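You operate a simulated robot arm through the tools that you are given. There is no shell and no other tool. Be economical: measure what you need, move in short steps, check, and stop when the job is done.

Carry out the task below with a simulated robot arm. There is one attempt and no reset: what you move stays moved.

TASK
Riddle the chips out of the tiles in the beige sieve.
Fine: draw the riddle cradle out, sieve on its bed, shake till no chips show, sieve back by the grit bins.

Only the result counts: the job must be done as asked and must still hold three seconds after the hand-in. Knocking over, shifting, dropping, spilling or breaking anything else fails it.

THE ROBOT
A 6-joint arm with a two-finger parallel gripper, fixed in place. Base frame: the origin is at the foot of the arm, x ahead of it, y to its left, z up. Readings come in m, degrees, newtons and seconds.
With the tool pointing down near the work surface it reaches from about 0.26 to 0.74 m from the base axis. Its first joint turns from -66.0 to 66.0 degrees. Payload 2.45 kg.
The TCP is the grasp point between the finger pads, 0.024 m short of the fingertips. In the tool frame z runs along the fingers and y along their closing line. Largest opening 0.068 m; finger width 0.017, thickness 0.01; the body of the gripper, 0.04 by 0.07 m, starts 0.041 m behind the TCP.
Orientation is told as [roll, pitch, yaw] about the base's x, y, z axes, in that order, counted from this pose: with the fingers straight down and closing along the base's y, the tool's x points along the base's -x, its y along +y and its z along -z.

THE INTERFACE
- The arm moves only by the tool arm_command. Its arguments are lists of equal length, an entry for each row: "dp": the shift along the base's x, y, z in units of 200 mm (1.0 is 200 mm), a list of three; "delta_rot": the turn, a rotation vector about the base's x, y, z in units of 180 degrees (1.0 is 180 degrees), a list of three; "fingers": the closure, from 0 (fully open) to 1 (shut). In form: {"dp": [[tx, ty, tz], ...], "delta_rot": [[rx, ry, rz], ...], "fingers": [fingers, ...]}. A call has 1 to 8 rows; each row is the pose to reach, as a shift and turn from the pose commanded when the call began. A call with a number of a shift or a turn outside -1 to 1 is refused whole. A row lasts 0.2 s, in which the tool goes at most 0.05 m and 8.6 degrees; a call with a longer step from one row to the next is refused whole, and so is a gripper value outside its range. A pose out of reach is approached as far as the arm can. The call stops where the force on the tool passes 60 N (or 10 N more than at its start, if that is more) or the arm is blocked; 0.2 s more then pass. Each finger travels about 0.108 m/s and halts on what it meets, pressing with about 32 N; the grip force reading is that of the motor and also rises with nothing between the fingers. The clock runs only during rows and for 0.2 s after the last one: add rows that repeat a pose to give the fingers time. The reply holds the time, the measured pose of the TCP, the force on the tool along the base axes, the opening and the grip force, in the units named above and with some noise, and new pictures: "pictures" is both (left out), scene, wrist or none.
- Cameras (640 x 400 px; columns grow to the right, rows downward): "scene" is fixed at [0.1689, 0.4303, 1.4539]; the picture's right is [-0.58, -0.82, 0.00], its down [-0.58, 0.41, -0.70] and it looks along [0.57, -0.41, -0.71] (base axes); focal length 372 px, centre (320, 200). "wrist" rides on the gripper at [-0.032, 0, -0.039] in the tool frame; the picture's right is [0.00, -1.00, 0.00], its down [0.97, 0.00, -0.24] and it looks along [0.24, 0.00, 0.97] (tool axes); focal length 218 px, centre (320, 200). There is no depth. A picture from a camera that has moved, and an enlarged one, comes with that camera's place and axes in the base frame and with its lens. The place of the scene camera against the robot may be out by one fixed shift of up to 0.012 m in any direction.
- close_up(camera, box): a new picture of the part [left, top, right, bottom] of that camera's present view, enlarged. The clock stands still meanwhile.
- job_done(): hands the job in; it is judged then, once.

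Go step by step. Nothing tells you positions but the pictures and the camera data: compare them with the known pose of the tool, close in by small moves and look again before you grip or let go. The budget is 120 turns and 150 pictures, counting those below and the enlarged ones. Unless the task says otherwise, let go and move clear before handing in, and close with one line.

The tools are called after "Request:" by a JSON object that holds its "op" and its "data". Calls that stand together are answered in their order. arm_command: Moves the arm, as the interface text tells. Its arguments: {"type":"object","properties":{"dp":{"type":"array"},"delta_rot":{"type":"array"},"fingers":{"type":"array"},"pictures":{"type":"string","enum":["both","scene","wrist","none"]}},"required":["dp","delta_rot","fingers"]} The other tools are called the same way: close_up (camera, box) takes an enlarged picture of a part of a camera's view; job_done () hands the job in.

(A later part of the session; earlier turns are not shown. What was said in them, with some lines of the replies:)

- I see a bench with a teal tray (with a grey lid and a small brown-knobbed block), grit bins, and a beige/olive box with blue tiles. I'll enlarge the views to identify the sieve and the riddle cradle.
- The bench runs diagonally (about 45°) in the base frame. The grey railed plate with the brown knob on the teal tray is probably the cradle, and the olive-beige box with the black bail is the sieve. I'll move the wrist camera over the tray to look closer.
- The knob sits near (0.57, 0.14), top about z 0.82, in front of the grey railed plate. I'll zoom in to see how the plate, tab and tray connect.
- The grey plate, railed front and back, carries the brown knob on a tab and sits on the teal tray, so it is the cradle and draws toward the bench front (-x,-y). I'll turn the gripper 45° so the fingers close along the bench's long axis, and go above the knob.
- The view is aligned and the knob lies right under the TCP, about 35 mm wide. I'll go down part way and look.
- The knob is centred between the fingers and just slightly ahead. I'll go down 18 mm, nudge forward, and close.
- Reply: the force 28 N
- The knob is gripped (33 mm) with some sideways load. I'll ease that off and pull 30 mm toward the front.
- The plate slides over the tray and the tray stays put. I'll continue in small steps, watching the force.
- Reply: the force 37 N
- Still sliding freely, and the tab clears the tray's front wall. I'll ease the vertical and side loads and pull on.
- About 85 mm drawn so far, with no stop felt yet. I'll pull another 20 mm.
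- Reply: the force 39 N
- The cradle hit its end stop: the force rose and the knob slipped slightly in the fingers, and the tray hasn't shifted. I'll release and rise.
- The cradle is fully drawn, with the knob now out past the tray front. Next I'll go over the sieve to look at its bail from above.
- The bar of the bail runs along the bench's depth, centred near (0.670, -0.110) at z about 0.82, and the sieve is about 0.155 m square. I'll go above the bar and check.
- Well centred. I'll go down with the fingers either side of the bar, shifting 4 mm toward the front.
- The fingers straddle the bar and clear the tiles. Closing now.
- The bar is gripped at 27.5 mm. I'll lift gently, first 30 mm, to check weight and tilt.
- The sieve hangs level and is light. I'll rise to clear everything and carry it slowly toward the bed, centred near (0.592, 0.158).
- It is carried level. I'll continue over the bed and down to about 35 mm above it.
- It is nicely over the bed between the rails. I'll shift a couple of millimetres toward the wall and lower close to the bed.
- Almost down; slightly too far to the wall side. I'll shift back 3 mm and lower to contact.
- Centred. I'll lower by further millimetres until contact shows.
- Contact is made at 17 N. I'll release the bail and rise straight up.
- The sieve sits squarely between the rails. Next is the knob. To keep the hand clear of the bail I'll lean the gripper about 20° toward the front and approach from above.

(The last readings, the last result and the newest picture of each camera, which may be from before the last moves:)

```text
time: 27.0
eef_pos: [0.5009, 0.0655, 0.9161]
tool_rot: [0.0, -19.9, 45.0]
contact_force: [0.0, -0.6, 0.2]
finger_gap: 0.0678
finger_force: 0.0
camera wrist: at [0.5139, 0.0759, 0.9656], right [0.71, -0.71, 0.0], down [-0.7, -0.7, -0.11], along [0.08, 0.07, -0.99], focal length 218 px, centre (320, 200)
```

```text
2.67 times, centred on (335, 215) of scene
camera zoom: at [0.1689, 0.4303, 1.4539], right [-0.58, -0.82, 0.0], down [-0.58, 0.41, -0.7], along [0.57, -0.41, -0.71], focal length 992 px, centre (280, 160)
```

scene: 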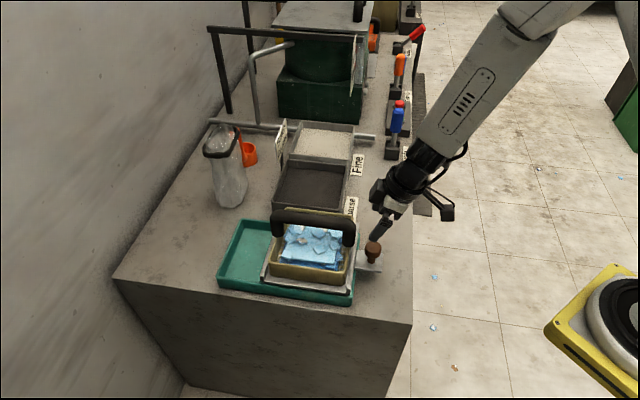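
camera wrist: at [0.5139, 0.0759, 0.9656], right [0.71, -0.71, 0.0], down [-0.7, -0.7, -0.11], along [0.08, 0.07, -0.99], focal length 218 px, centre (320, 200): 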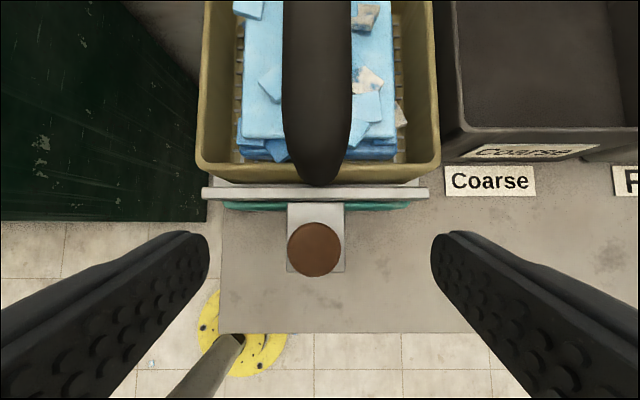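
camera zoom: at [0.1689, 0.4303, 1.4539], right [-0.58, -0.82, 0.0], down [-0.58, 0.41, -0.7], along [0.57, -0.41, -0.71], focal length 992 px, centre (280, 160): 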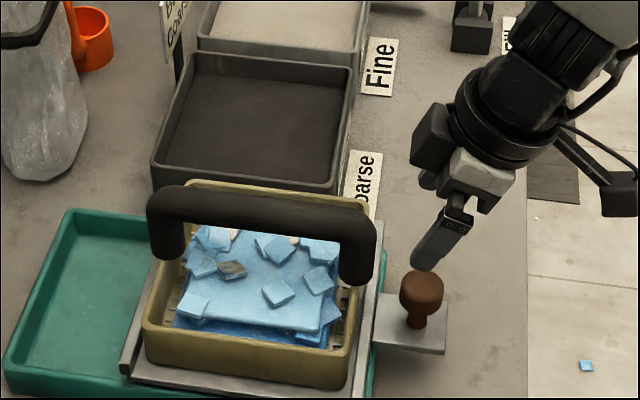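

The knob is right below. The camera housing faces the bail, so I'll lean another 10° for clearance and descend onto the knob.

Request:
{"op": "arm_command", "data": {"dp": [[-0.007, 0.007, -0.05], [-0.007, 0.007, -0.15], [-0.007, 0.007, -0.3], [-0.007, 0.007, -0.3]], "delta_rot": [[0.02, -0.02, 0], [0.0393, -0.0393, 0], [0.0393, -0.0393, 0], [0.0393, -0.0393, 0]], "fingers": [0, 0, 0, 0]}}

Request:
{"op": "close_up", "data": {"camera": "scene", "box": [280, 160, 430, 290]}}

```text
time: 28.0
eef_pos: [0.5005, 0.0658, 0.8564]
tool_rot: [-0.1, -30.0, 45.0]
contact_force: [-0.1, 0.1, -0.2]
finger_gap: 0.0681
finger_force: 0.0
camera wrist: at [0.5075, 0.0715, 0.9075], right [0.71, -0.71, 0.0], down [-0.68, -0.68, -0.28], along [0.2, 0.2, -0.96], focal length 218 px, centre (320, 200)
```

scene: 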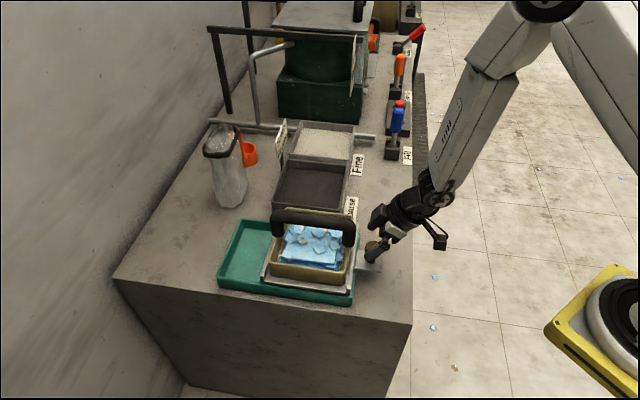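
wrist: 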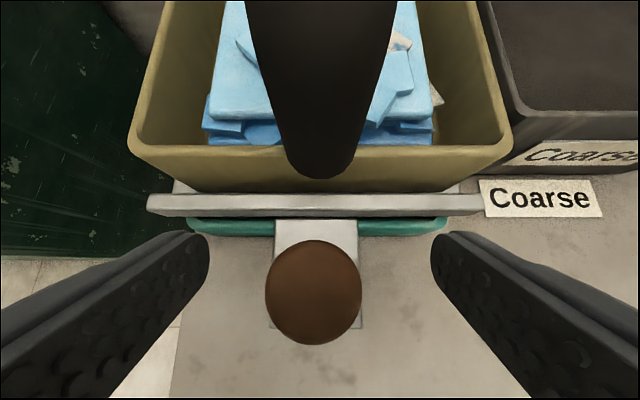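

```text
3.08 times, centred on (355, 225) of scene
camera zoom: at [0.1689, 0.4303, 1.4539], right [-0.58, -0.82, 0.0], down [-0.58, 0.41, -0.7], along [0.57, -0.41, -0.71], focal length 1145 px, centre (212, 123)
```

zoom: 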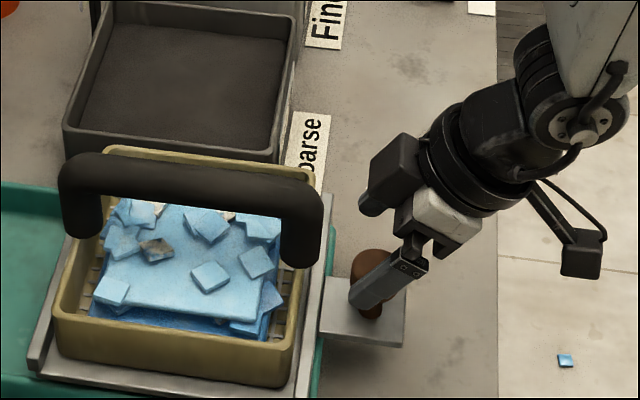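

There is clear room. Down the last 43 mm, then grip.

Request:
{"op": "arm_command", "data": {"dp": [[-0.008, 0.008, -0.1], [-0.01, 0.008, -0.2], [-0.01, 0.008, -0.215], [-0.01, 0.008, -0.215], [-0.01, 0.008, -0.215], [-0.01, 0.008, -0.215], [-0.01, 0.008, -0.215]], "delta_rot": [[0, 0, 0], [0, 0, 0], [0, 0, 0], [0, 0, 0], [0, 0, 0], [0, 0, 0], [0, 0, 0]], "fingers": [0, 0, 0, 0.5, 1, 1, 1]}}

Request:
{"op": "close_up", "data": {"camera": "scene", "box": [280, 160, 430, 290]}}

```text
time: 29.6
eef_pos: [0.5022, 0.0719, 0.817]
tool_rot: [0.8, -29.8, 45.1]
contact_force: [-27.5, 40.2, 9.3]
finger_gap: 0.0331
finger_force: 45.0
out of reach, approached as far as the arm can: row 2, 3, 4, 5, 6, 7
camera wrist: at [0.5099, 0.076, 0.8676], right [0.71, -0.7, -0.01], down [-0.68, -0.68, -0.27], along [0.18, 0.2, -0.96], focal length 218 px, centre (320, 200)
```

scene: 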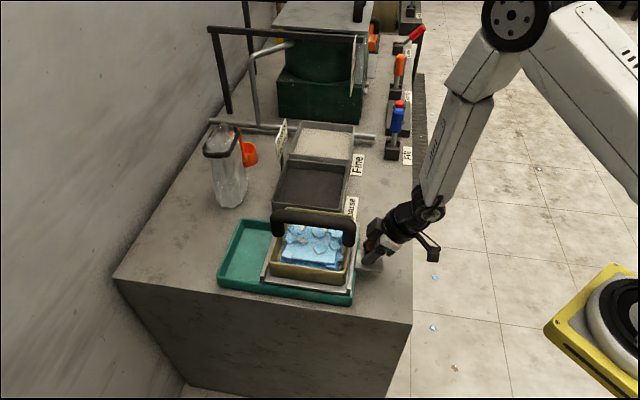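
wrist: 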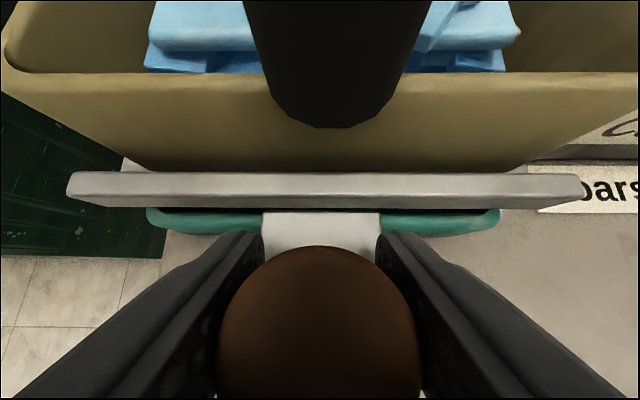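

```text
3.08 times, centred on (355, 225) of scene
camera zoom: at [0.1681, 0.4312, 1.4537], right [-0.58, -0.82, 0.0], down [-0.58, 0.41, -0.7], along [0.57, -0.41, -0.71], focal length 1145 px, centre (212, 123)
```

zoom: 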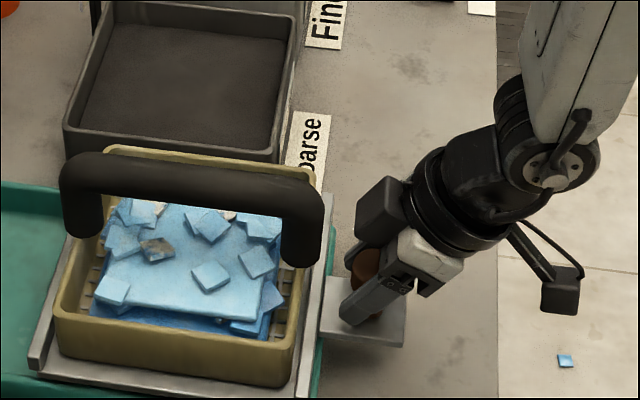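

The full 30° lean is at the edge of reach and the grip carries side load. I'll release, go back to about 21°, and re-grip better centred.

Request:
{"op": "arm_command", "data": {"dp": [[0, 0, 0], [0, 0, 0], [0, 0, 0.05], [0, 0, 0.1], [0, 0, 0.1], [0, 0, 0.1]], "delta_rot": [[0, 0, 0], [0, 0, 0], [-0.01, 0.01, 0], [-0.025, 0.025, 0], [-0.035, 0.035, 0], [-0.035, 0.035, 0]], "fingers": [0.4, 0, 0, 0, 0, 0]}}

Request:
{"op": "close_up", "data": {"camera": "scene", "box": [280, 160, 430, 290]}}

```text
time: 31.0
eef_pos: [0.505, 0.0659, 0.8368]
tool_rot: [0.0, -21.2, 45.0]
contact_force: [0.3, -0.5, 0.1]
finger_gap: 0.0681
finger_force: 0.0
camera wrist: at [0.5176, 0.0779, 0.8862], right [0.71, -0.71, 0.0], down [-0.7, -0.7, -0.13], along [0.09, 0.09, -0.99], focal length 218 px, centre (320, 200)
```

scene: 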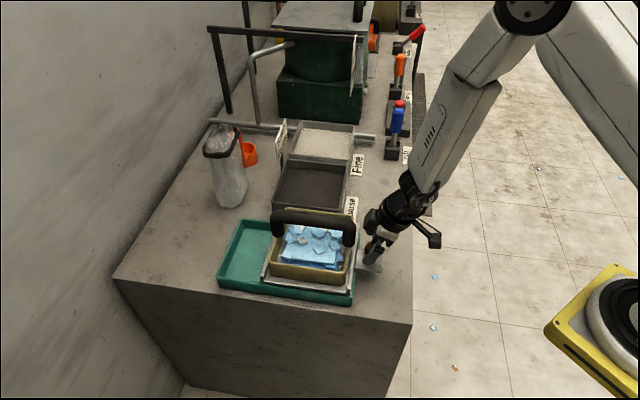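
wrist: 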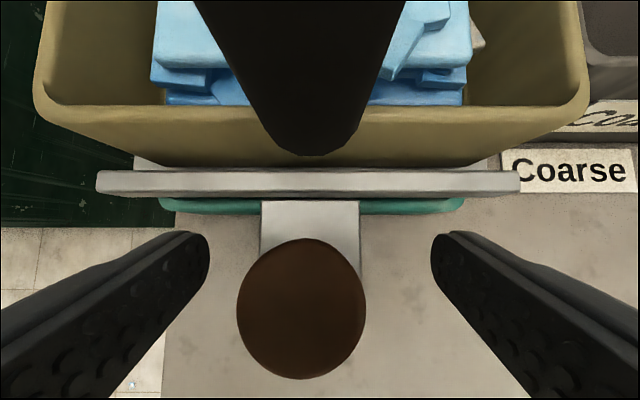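

```text
3.08 times, centred on (355, 225) of scene
camera zoom: at [0.1689, 0.4303, 1.4539], right [-0.58, -0.82, 0.0], down [-0.58, 0.41, -0.7], along [0.57, -0.41, -0.71], focal length 1145 px, centre (212, 123)
```

zoom: 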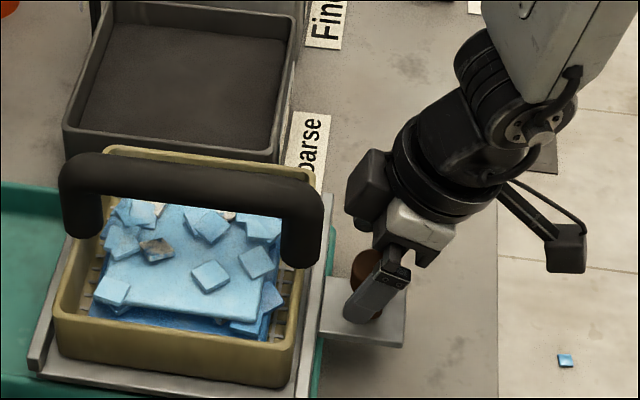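

Clear of the bail. The knob is about 6 mm to one side; I'll correct, drop 24 mm and grip.

Request:
{"op": "arm_command", "data": {"dp": [[-0.035, 0.009, 0], [-0.035, 0.009, -0.07], [-0.035, 0.009, -0.12], [-0.035, 0.009, -0.12], [-0.035, 0.009, -0.12], [-0.035, 0.009, -0.12], [-0.035, 0.009, -0.12]], "delta_rot": [[0, 0, 0], [0, 0, 0], [0, 0, 0], [0, 0, 0], [0, 0, 0], [0, 0, 0], [0, 0, 0]], "fingers": [0, 0, 0, 0.5, 1, 1, 1], "pictures": "wrist"}}

```text
time: 32.6
eef_pos: [0.4988, 0.068, 0.8138]
tool_rot: [0.0, -21.1, 45.0]
contact_force: [14.0, -14.4, -11.6]
finger_gap: 0.0335
finger_force: 45.1
camera wrist: at [0.5114, 0.0786, 0.8629], right [0.71, -0.71, 0.0], down [-0.7, -0.7, -0.13], along [0.09, 0.09, -0.99], focal length 218 px, centre (320, 200)
```

wrist: 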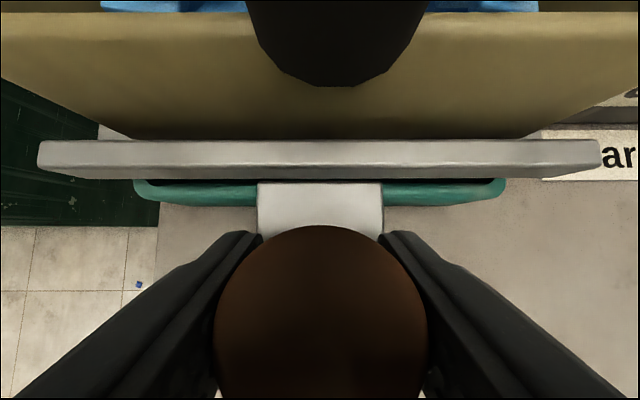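

Gripped well. First gentle shake: strokes of about 25 mm inward and back, staying off the end stop.

Request:
{"op": "arm_command", "data": {"dp": [[0.048, 0.04, 0], [0.092, 0.084, 0], [0.048, 0.04, 0], [0.018, 0.01, 0], [0.06, 0.052, 0], [0.1, 0.092, 0], [0.06, 0.052, 0], [0.02, 0.012, 0]], "delta_rot": [[0, 0, 0], [0, 0, 0], [0, 0, 0], [0, 0, 0], [0, 0, 0], [0, 0, 0], [0, 0, 0], [0, 0, 0]], "fingers": [1, 1, 1, 1, 1, 1, 1, 1], "pictures": "none"}}

Request:
{"op": "close_up", "data": {"camera": "scene", "box": [220, 170, 410, 310]}}

```text
time: 34.4
eef_pos: [0.5038, 0.0719, 0.8127]
tool_rot: [0.0, -21.3, 45.0]
contact_force: [-3.0, 5.5, 34.7]
finger_gap: 0.0329
finger_force: 44.6
```

```text
2.86 times, centred on (315, 240) of scene
camera zoom: at [0.1682, 0.4304, 1.454], right [-0.58, -0.82, 0.0], down [-0.58, 0.41, -0.7], along [0.57, -0.41, -0.71], focal length 1063 px, centre (334, 86)
```

zoom: 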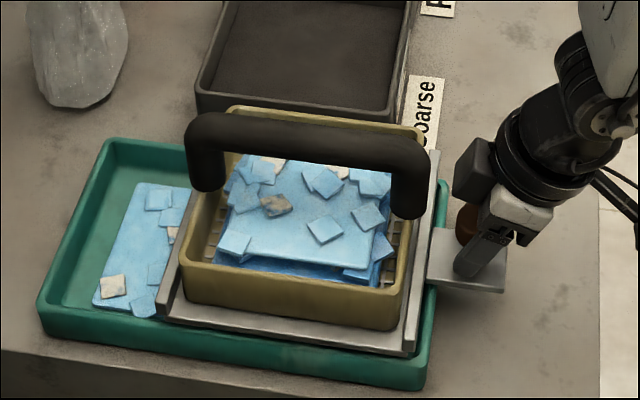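

The shaking works: chips are appearing in the teal tray. I'll continue, relieving the vertical load slightly.

Request:
{"op": "arm_command", "data": {"dp": [[0.04, 0.04, 0.005], [0.08, 0.08, 0.005], [0.03, 0.03, 0.005], [0, 0, 0.005], [0.04, 0.04, 0.005], [0.08, 0.08, 0.005], [0.03, 0.03, 0.005], [0, 0, 0.005]], "delta_rot": [[0, 0, 0], [0, 0, 0], [0, 0, 0], [0, 0, 0], [0, 0, 0], [0, 0, 0], [0, 0, 0], [0, 0, 0]], "fingers": [1, 1, 1, 1, 1, 1, 1, 1], "pictures": "none"}}

Request:
{"op": "close_up", "data": {"camera": "scene", "box": [220, 170, 410, 310]}}

```text
time: 36.2
eef_pos: [0.5013, 0.0695, 0.8124]
tool_rot: [0.1, -20.7, 44.9]
contact_force: [8.3, -7.7, -34.7]
finger_gap: 0.0335
finger_force: 45.3
```

```text
2.86 times, centred on (315, 240) of scene
camera zoom: at [0.1697, 0.4302, 1.4538], right [-0.58, -0.82, 0.0], down [-0.58, 0.41, -0.7], along [0.57, -0.41, -0.71], focal length 1063 px, centre (334, 86)
```

zoom: 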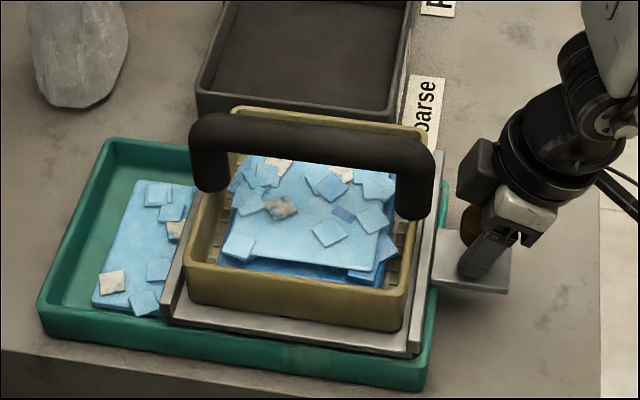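

The chip sheet in the tray shows, and the sieve still holds chips on top. I'll keep shaking with slightly longer, quicker strokes.

Request:
{"op": "arm_command", "data": {"dp": [[0.06, 0.06, -0.003], [0.12, 0.12, -0.003], [0.06, 0.06, -0.003], [0.005, 0.005, -0.003], [0.06, 0.06, -0.003], [0.12, 0.12, -0.003], [0.06, 0.06, -0.003], [0.005, 0.005, -0.003]], "delta_rot": [[0, 0, 0], [0, 0, 0], [0, 0, 0], [0, 0, 0], [0, 0, 0], [0, 0, 0], [0, 0, 0], [0, 0, 0]], "fingers": [1, 1, 1, 1, 1, 1, 1, 1], "pictures": "none"}}

Request:
{"op": "close_up", "data": {"camera": "scene", "box": [220, 170, 410, 310]}}

```text
time: 38.0
eef_pos: [0.5039, 0.073, 0.8136]
tool_rot: [0.1, -21.2, 45.0]
contact_force: [3.6, -1.7, 3.5]
finger_gap: 0.0334
finger_force: 45.0
```

```text
2.86 times, centred on (315, 240) of scene
camera zoom: at [0.1689, 0.4303, 1.4539], right [-0.58, -0.82, 0.0], down [-0.58, 0.41, -0.7], along [0.57, -0.41, -0.71], focal length 1063 px, centre (334, 86)
```

zoom: 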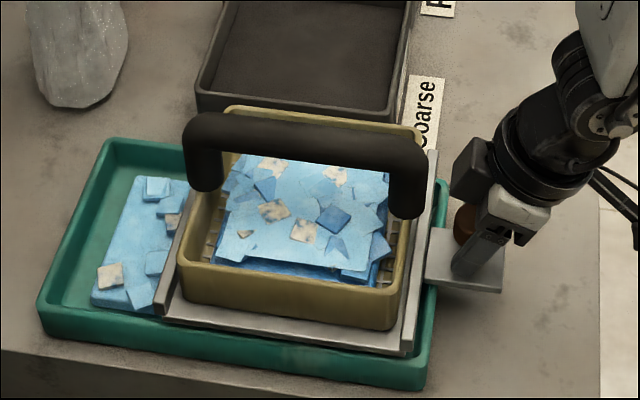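

The tray's chip heap is growing and the sieve's contents are changing, so it's progressing. More strokes.

Request:
{"op": "arm_command", "data": {"dp": [[0.06, 0.06, 0], [0.12, 0.12, 0], [0.06, 0.06, 0], [0, 0, 0], [0.06, 0.06, 0], [0.12, 0.12, 0], [0.06, 0.06, 0], [0, 0, 0]], "delta_rot": [[0, 0, 0], [0, 0, 0], [0, 0, 0], [0, 0, 0], [0, 0, 0], [0, 0, 0], [0, 0, 0], [0, 0, 0]], "fingers": [1, 1, 1, 1, 1, 1, 1, 1], "pictures": "none"}}

Request:
{"op": "arm_command", "data": {"dp": [[0.06, 0.06, 0], [0.12, 0.12, 0], [0.06, 0.06, 0], [0, 0, 0], [0.06, 0.06, 0], [0.12, 0.12, 0], [0.06, 0.06, 0], [0, 0, 0]], "delta_rot": [[0, 0, 0], [0, 0, 0], [0, 0, 0], [0, 0, 0], [0, 0, 0], [0, 0, 0], [0, 0, 0], [0, 0, 0]], "fingers": [1, 1, 1, 1, 1, 1, 1, 1], "pictures": "none"}}

Request:
{"op": "close_up", "data": {"camera": "scene", "box": [220, 170, 410, 310]}}

```text
time: 39.8
eef_pos: [0.5036, 0.0714, 0.8128]
tool_rot: [-0.2, -21.2, 44.9]
contact_force: [-3.2, 5.6, 25.4]
finger_gap: 0.0333
finger_force: 45.4
```

```text
time: 41.6
eef_pos: [0.5044, 0.0716, 0.8131]
tool_rot: [0.1, -21.2, 44.9]
contact_force: [-0.1, 1.0, 3.7]
finger_gap: 0.033
finger_force: 45.1
```

```text
2.86 times, centred on (315, 240) of scene
camera zoom: at [0.1689, 0.4304, 1.4539], right [-0.58, -0.82, 0.0], down [-0.58, 0.41, -0.7], along [0.57, -0.41, -0.71], focal length 1063 px, centre (334, 86)
```

zoom: 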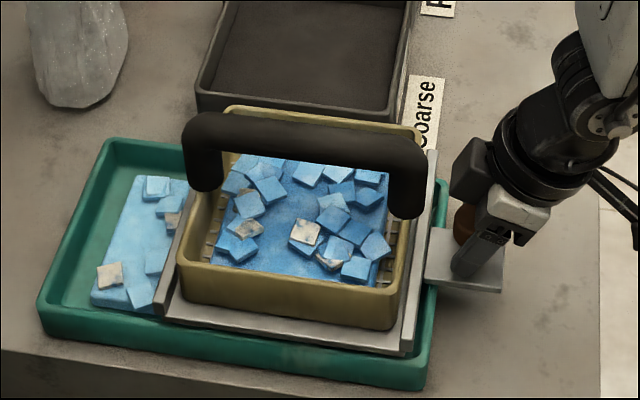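

The light-blue chip layer has gone from the sieve, leaving squarish tiles on a deeper blue. I'll zoom in for leftovers.

Request:
{"op": "close_up", "data": {"camera": "scene", "box": [270, 205, 350, 285]}}

Request:
{"op": "close_up", "data": {"camera": "wrist", "box": [0, 0, 640, 200]}}

```text
5.00 times, centred on (310, 245) of scene
camera zoom: at [0.1689, 0.4304, 1.4539], right [-0.58, -0.82, 0.0], down [-0.58, 0.41, -0.7], along [0.57, -0.41, -0.71], focal length 1861 px, centre (370, -25)
```

zoom: 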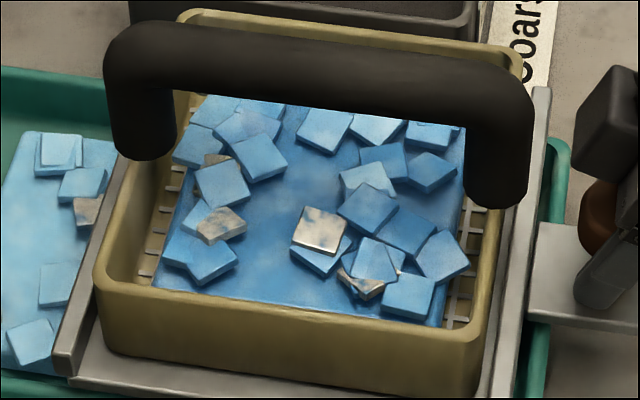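

```text
1.00 times, centred on (320, 100) of wrist
camera zoom: at [0.5163, 0.0835, 0.8623], right [0.71, -0.71, 0.0], down [-0.7, -0.7, -0.13], along [0.09, 0.09, -0.99], focal length 218 px, centre (320, 300)
```

zoom: 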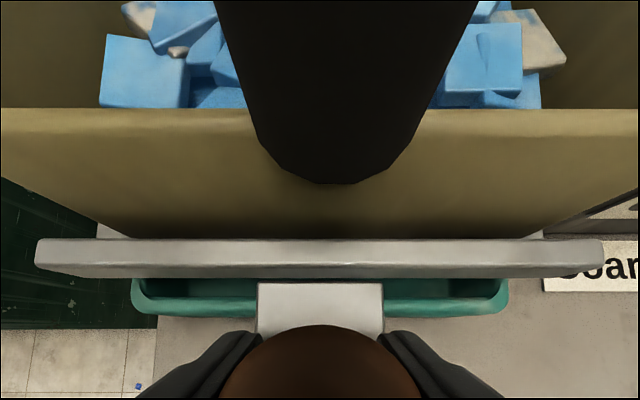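

Mostly full tiles now, though a few small bits may remain. Another bout, then compare.

Request:
{"op": "arm_command", "data": {"dp": [[0.06, 0.06, 0], [0.12, 0.12, 0], [0.06, 0.06, 0], [0, 0, 0], [0.06, 0.06, 0], [0.12, 0.12, 0], [0.06, 0.06, 0], [0, 0, 0]], "delta_rot": [[0, 0, 0], [0, 0, 0], [0, 0, 0], [0, 0, 0], [0, 0, 0], [0, 0, 0], [0, 0, 0], [0, 0, 0]], "fingers": [1, 1, 1, 1, 1, 1, 1, 1], "pictures": "none"}}

Request:
{"op": "close_up", "data": {"camera": "scene", "box": [270, 205, 350, 285]}}

```text
time: 43.4
eef_pos: [0.5028, 0.0716, 0.8128]
tool_rot: [0.0, -21.0, 45.0]
contact_force: [2.1, -1.5, 1.6]
finger_gap: 0.0332
finger_force: 45.0
```

```text
5.00 times, centred on (310, 245) of scene
camera zoom: at [0.169, 0.4303, 1.4539], right [-0.58, -0.82, 0.0], down [-0.58, 0.41, -0.7], along [0.57, -0.41, -0.71], focal length 1861 px, centre (370, -25)
```

zoom: 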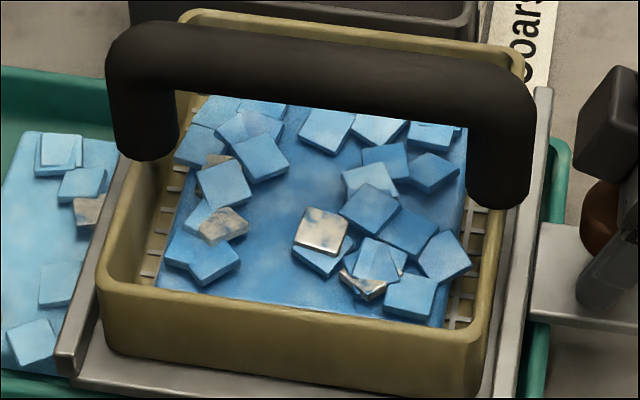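

No further change, so the sieving is complete and only tiles remain. I'll release the knob, back up and away, and straighten the gripper.

Request:
{"op": "arm_command", "data": {"dp": [[0, 0, 0], [0, 0, 0], [0, 0, 0], [0, 0, 0.12], [-0.02, -0.02, 0.3], [-0.02, -0.02, 0.5], [-0.02, -0.02, 0.7], [-0.02, -0.02, 0.9]], "delta_rot": [[0, 0, 0], [0, 0, 0], [0, 0, 0], [0, 0, 0], [0, 0, 0], [-0.03, 0.03, 0], [-0.06, 0.06, 0], [-0.083, 0.083, 0]], "fingers": [0.5, 0, 0, 0, 0, 0, 0, 0], "pictures": "none"}}

Request:
{"op": "arm_command", "data": {"dp": [[0.1, 0.1, 0.05], [0.2, 0.2, 0.1], [0.3, 0.3, 0.1], [0.4, 0.4, 0.1], [0.45, 0.45, 0.1], [0.45, 0.45, 0.1]], "delta_rot": [[0, 0, 0], [0, 0, 0], [0, 0, 0], [0, 0, 0], [0, 0, 0], [0, 0, 0]], "fingers": [0, 0, 0, 0, 0, 0]}}

```text
time: 45.2
eef_pos: [0.499, 0.0972, 0.9967]
tool_rot: [8.3, -6.1, 39.7]
contact_force: [-0.5, -3.5, -0.6]
finger_gap: 0.0682
finger_force: 0.2
```

```text
time: 46.6
eef_pos: [0.5888, 0.1578, 1.0146]
tool_rot: [0.0, 0.0, 45.1]
contact_force: [0.1, -0.7, -0.8]
finger_gap: 0.068
finger_force: 0.0
camera wrist: at [0.6128, 0.1802, 1.0542], right [0.71, -0.71, 0.0], down [-0.69, -0.69, 0.24], along [-0.17, -0.17, -0.97], focal length 218 px, centre (320, 200)
```

scene: 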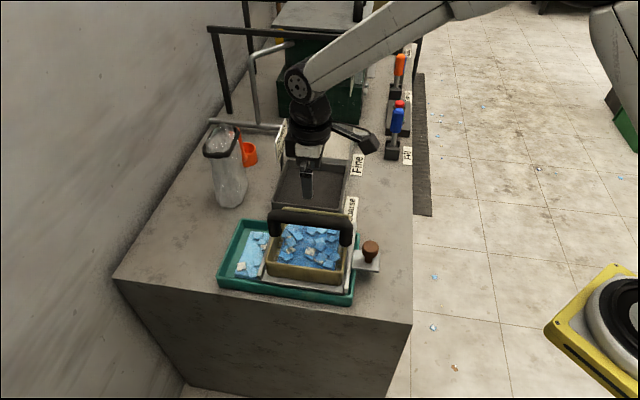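
wrist: 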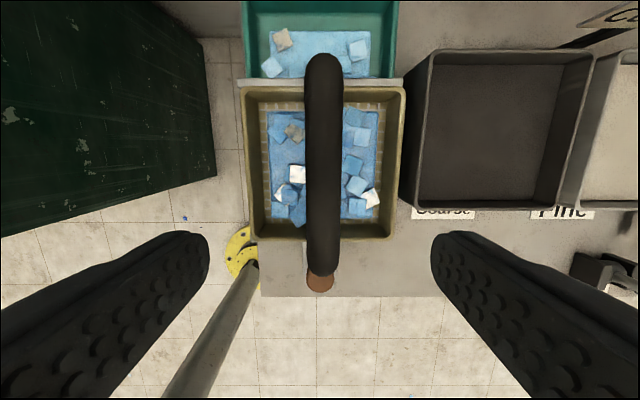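

Chips lie in the tray and tiles remain in the sieve. I'll go down onto the bail bar at about (0.596, 0.161, 0.878).

Request:
{"op": "arm_command", "data": {"dp": [[0.02, 0.008, -0.15], [0.036, 0.014, -0.35], [0.036, 0.014, -0.5], [0.036, 0.014, -0.6], [0.036, 0.014, -0.675], [0.036, 0.014, -0.675]], "delta_rot": [[0, 0, 0], [0, 0, 0], [0, 0, 0], [0, 0, 0], [0, 0, 0], [0, 0, 0]], "fingers": [0, 0, 0, 0, 0, 0]}}

Request:
{"op": "close_up", "data": {"camera": "scene", "box": [220, 170, 410, 310]}}

```text
time: 48.0
eef_pos: [0.5965, 0.161, 0.8792]
tool_rot: [0.0, 0.0, 45.0]
contact_force: [-0.3, -0.9, -1.4]
finger_gap: 0.0678
finger_force: 0.1
camera wrist: at [0.6202, 0.1831, 0.9198], right [0.71, -0.71, 0.0], down [-0.69, -0.69, 0.24], along [-0.17, -0.17, -0.97], focal length 218 px, centre (320, 200)
```

scene: 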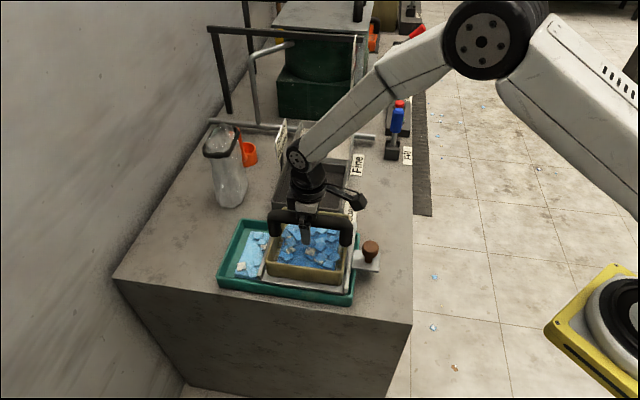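
wrist: 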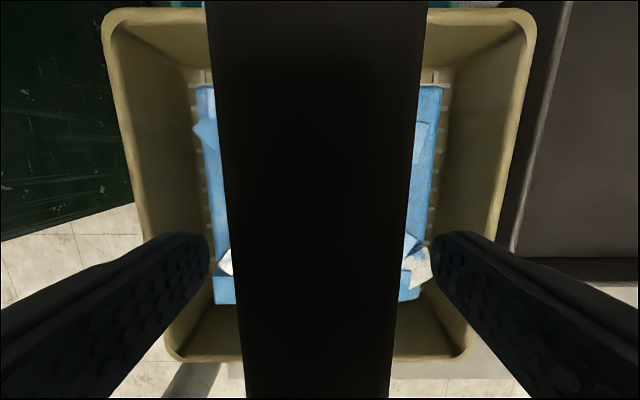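

```text
2.86 times, centred on (315, 240) of scene
camera zoom: at [0.1689, 0.4303, 1.4539], right [-0.58, -0.82, 0.0], down [-0.58, 0.41, -0.7], along [0.57, -0.41, -0.71], focal length 1063 px, centre (334, 86)
```

zoom: 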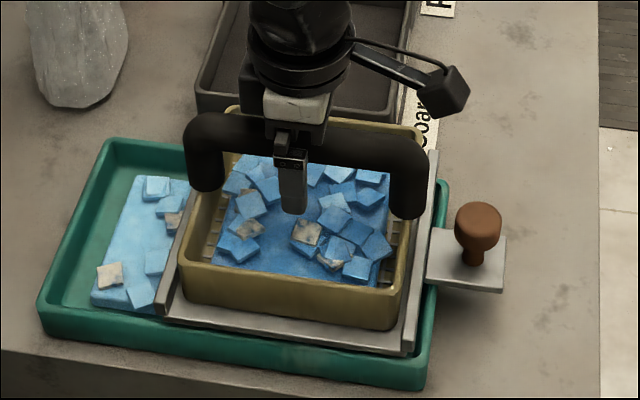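

The fingers straddle the bar. Grip, then lift gently.

Request:
{"op": "arm_command", "data": {"dp": [[0, 0, 0], [0, 0, 0], [0, 0, 0], [0, 0, 0], [0, 0, 0.03], [0, 0, 0.1], [0, 0, 0.2], [0, 0, 0.2]], "delta_rot": [[0, 0, 0], [0, 0, 0], [0, 0, 0], [0, 0, 0], [0, 0, 0], [0, 0, 0], [0, 0, 0], [0, 0, 0]], "fingers": [0.5, 1, 1, 1, 1, 1, 1, 1], "pictures": "scene"}}

```text
time: 49.8
eef_pos: [0.5973, 0.1601, 0.9177]
tool_rot: [0.1, 0.0, 45.0]
contact_force: [0.4, 0.1, -4.0]
finger_gap: 0.0272
finger_force: 32.5
```

scene: 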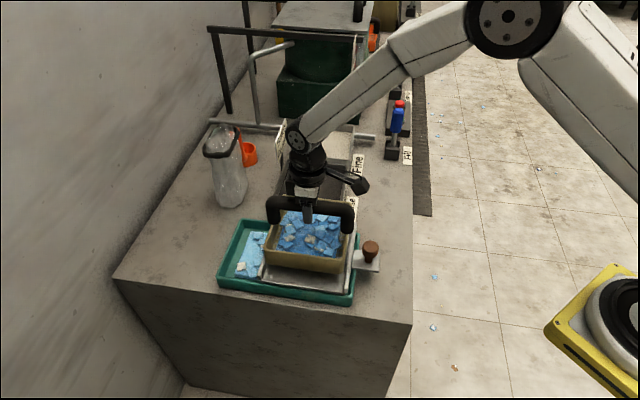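

Lifted cleanly. Carrying it back the way it came.

Request:
{"op": "arm_command", "data": {"dp": [[0, 0, 0.12], [0, 0, 0.26], [0.02, -0.08, 0.28], [0.055, -0.22, 0.28], [0.09, -0.36, 0.28], [0.125, -0.5, 0.28], [0.16, -0.64, 0.28], [0.19, -0.75, 0.28]], "delta_rot": [[0, 0, 0], [0, 0, 0], [0, 0, 0], [0, 0, 0], [0, 0, 0], [0, 0, 0], [0, 0, 0], [0, 0, 0]], "fingers": [1, 1, 1, 1, 1, 1, 1, 1], "pictures": "none"}}

Request:
{"op": "arm_command", "data": {"dp": [[0.03, -0.12, 0], [0.06, -0.25, 0], [0.1, -0.39, 0], [0.135, -0.52, 0], [0.161, -0.62, -0.05], [0.161, -0.62, -0.2], [0.161, -0.62, -0.4], [0.161, -0.62, -0.5]], "delta_rot": [[0, 0, 0], [0, 0, 0], [0, 0, 0], [0, 0, 0], [0, 0, 0], [0, 0, 0], [0, 0, 0], [0, 0, 0]], "fingers": [1, 1, 1, 1, 1, 1, 1, 1]}}

Request:
{"op": "close_up", "data": {"camera": "scene", "box": [320, 120, 440, 230]}}

```text
time: 51.6
eef_pos: [0.634, 0.0111, 0.9743]
tool_rot: [0.0, 0.0, 45.0]
contact_force: [-0.1, -0.1, -4.1]
finger_gap: 0.0272
finger_force: 31.7
```

```text
time: 53.4
eef_pos: [0.6673, -0.1141, 0.8734]
tool_rot: [0.0, 0.0, 45.0]
contact_force: [1.0, -0.2, -3.2]
finger_gap: 0.0273
finger_force: 31.6
camera wrist: at [0.6907, -0.0921, 0.9148], right [0.71, -0.71, 0.0], down [-0.69, -0.69, 0.24], along [-0.17, -0.17, -0.97], focal length 218 px, centre (320, 200)
```

scene: 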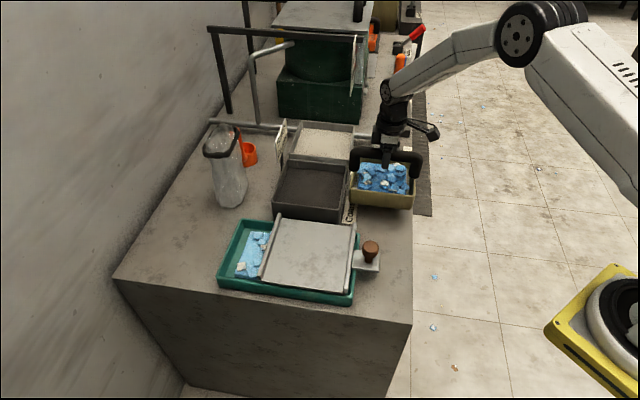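
wrist: 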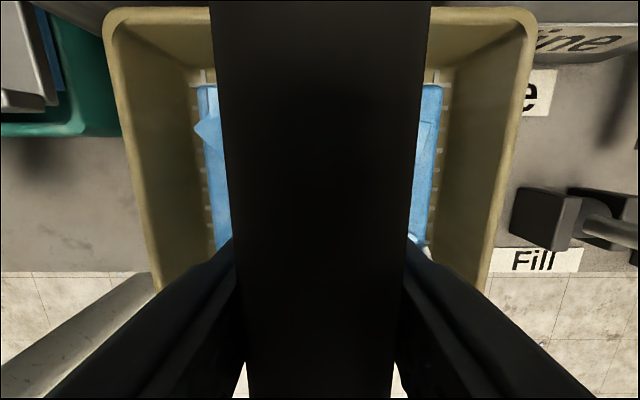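

```text
3.64 times, centred on (380, 175) of scene
camera zoom: at [0.169, 0.4303, 1.4539], right [-0.58, -0.82, 0.0], down [-0.58, 0.41, -0.7], along [0.57, -0.41, -0.71], focal length 1353 px, centre (102, 291)
```

zoom: 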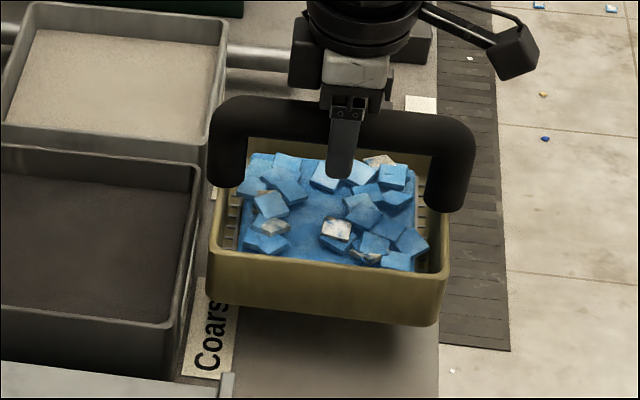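

Over its original spot. Lowering to just above the bench, then to contact.

Request:
{"op": "arm_command", "data": {"dp": [[0, 0, -0.08], [0, 0, -0.16], [0, 0, -0.22], [0, 0, -0.24], [0, 0, -0.25], [0, 0, -0.26], [0, 0, -0.26]], "delta_rot": [[0, 0, 0], [0, 0, 0], [0, 0, 0], [0, 0, 0], [0, 0, 0], [0, 0, 0], [0, 0, 0]], "fingers": [1, 1, 1, 1, 1, 1, 1], "pictures": "none"}}

Request:
{"op": "close_up", "data": {"camera": "scene", "box": [320, 120, 440, 230]}}

```text
time: 55.0
eef_pos: [0.6669, -0.1136, 0.8212]
tool_rot: [0.0, 0.0, 45.0]
contact_force: [0.2, -0.2, -3.2]
finger_gap: 0.0272
finger_force: 32.3
```

```text
3.64 times, centred on (380, 175) of scene
camera zoom: at [0.169, 0.4303, 1.4539], right [-0.58, -0.82, 0.0], down [-0.58, 0.41, -0.7], along [0.57, -0.41, -0.71], focal length 1353 px, centre (102, 291)
```

zoom: 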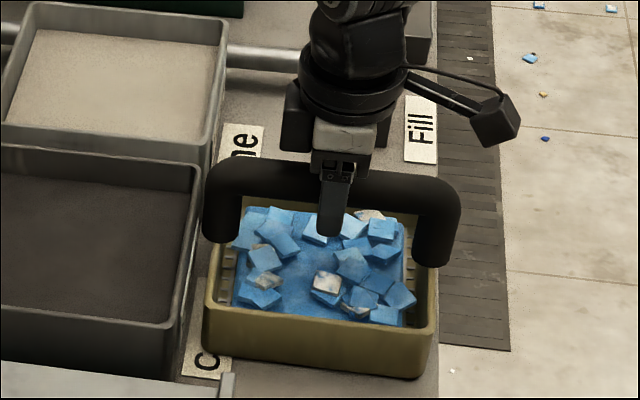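

Just about touching. A last couple of millimetres down to feel contact.

Request:
{"op": "arm_command", "data": {"dp": [[0, 0, -0.006], [0, 0, -0.012], [0, 0, -0.012]], "delta_rot": [[0, 0, 0], [0, 0, 0], [0, 0, 0]], "fingers": [1, 1, 1], "pictures": "none"}}

```text
time: 55.8
eef_pos: [0.667, -0.1147, 0.8218]
tool_rot: [-0.1, 0.0, 45.0]
contact_force: [-6.4, 0.0, 15.4]
finger_gap: 0.0271
finger_force: 31.7
```

The sieve is down on the bench. Releasing and rising clear.

Request:
{"op": "arm_command", "data": {"dp": [[0, 0, 0.006], [0, 0, 0.006], [0, 0, 0.006], [0, 0, 0.1], [0, 0, 0.25], [0, 0, 0.45], [0, 0, 0.65], [0, 0, 0.85]], "delta_rot": [[0, 0, 0], [0, 0, 0], [0, 0, 0], [0, 0, 0], [0, 0, 0], [0, 0, 0], [0, 0, 0], [0, 0, 0]], "fingers": [0.6, 0.2, 0, 0, 0, 0, 0, 0]}}

Request:
{"op": "close_up", "data": {"camera": "scene", "box": [200, 120, 440, 310]}}

```text
time: 57.6
eef_pos: [0.6669, -0.1149, 0.9903]
tool_rot: [0.1, 0.1, 45.0]
contact_force: [0.2, -0.2, 0.3]
finger_gap: 0.0682
finger_force: 0.0
camera wrist: at [0.6901, -0.0917, 1.031], right [0.71, -0.71, 0.0], down [-0.69, -0.69, 0.24], along [-0.17, -0.17, -0.97], focal length 218 px, centre (320, 200)
```

scene: 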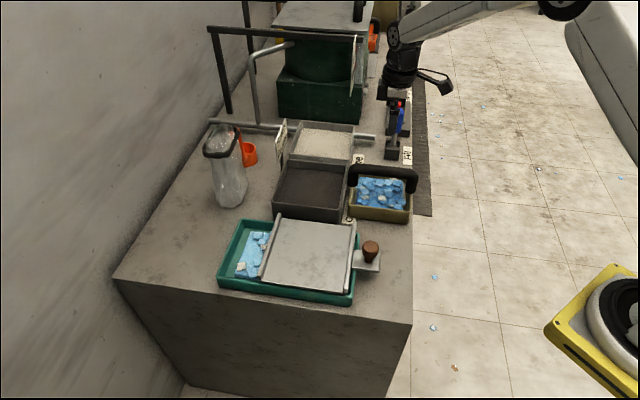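
wrist: 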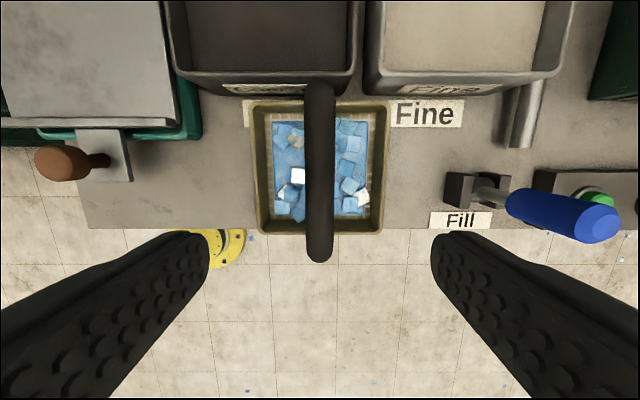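

```text
2.11 times, centred on (320, 215) of scene
camera zoom: at [0.1689, 0.4303, 1.4539], right [-0.58, -0.82, 0.0], down [-0.58, 0.41, -0.7], along [0.57, -0.41, -0.71], focal length 783 px, centre (320, 168)
```

zoom: 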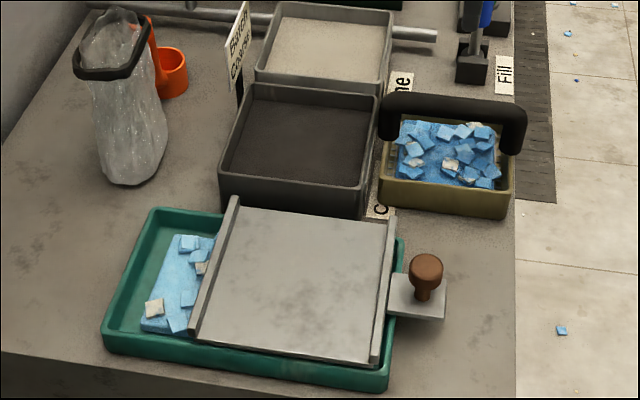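

The sieve stands back by the grit bins with only tiles in it, the chips are in the teal tray, and the arm is clear. Handing in.

Request:
{"op": "job_done", "data": {}}

```text
The job is handed in.
```

The chips are riddled out into the teal tray, and the beige sieve is back by the grit bins with only tiles showing. I left the cradle drawn out.
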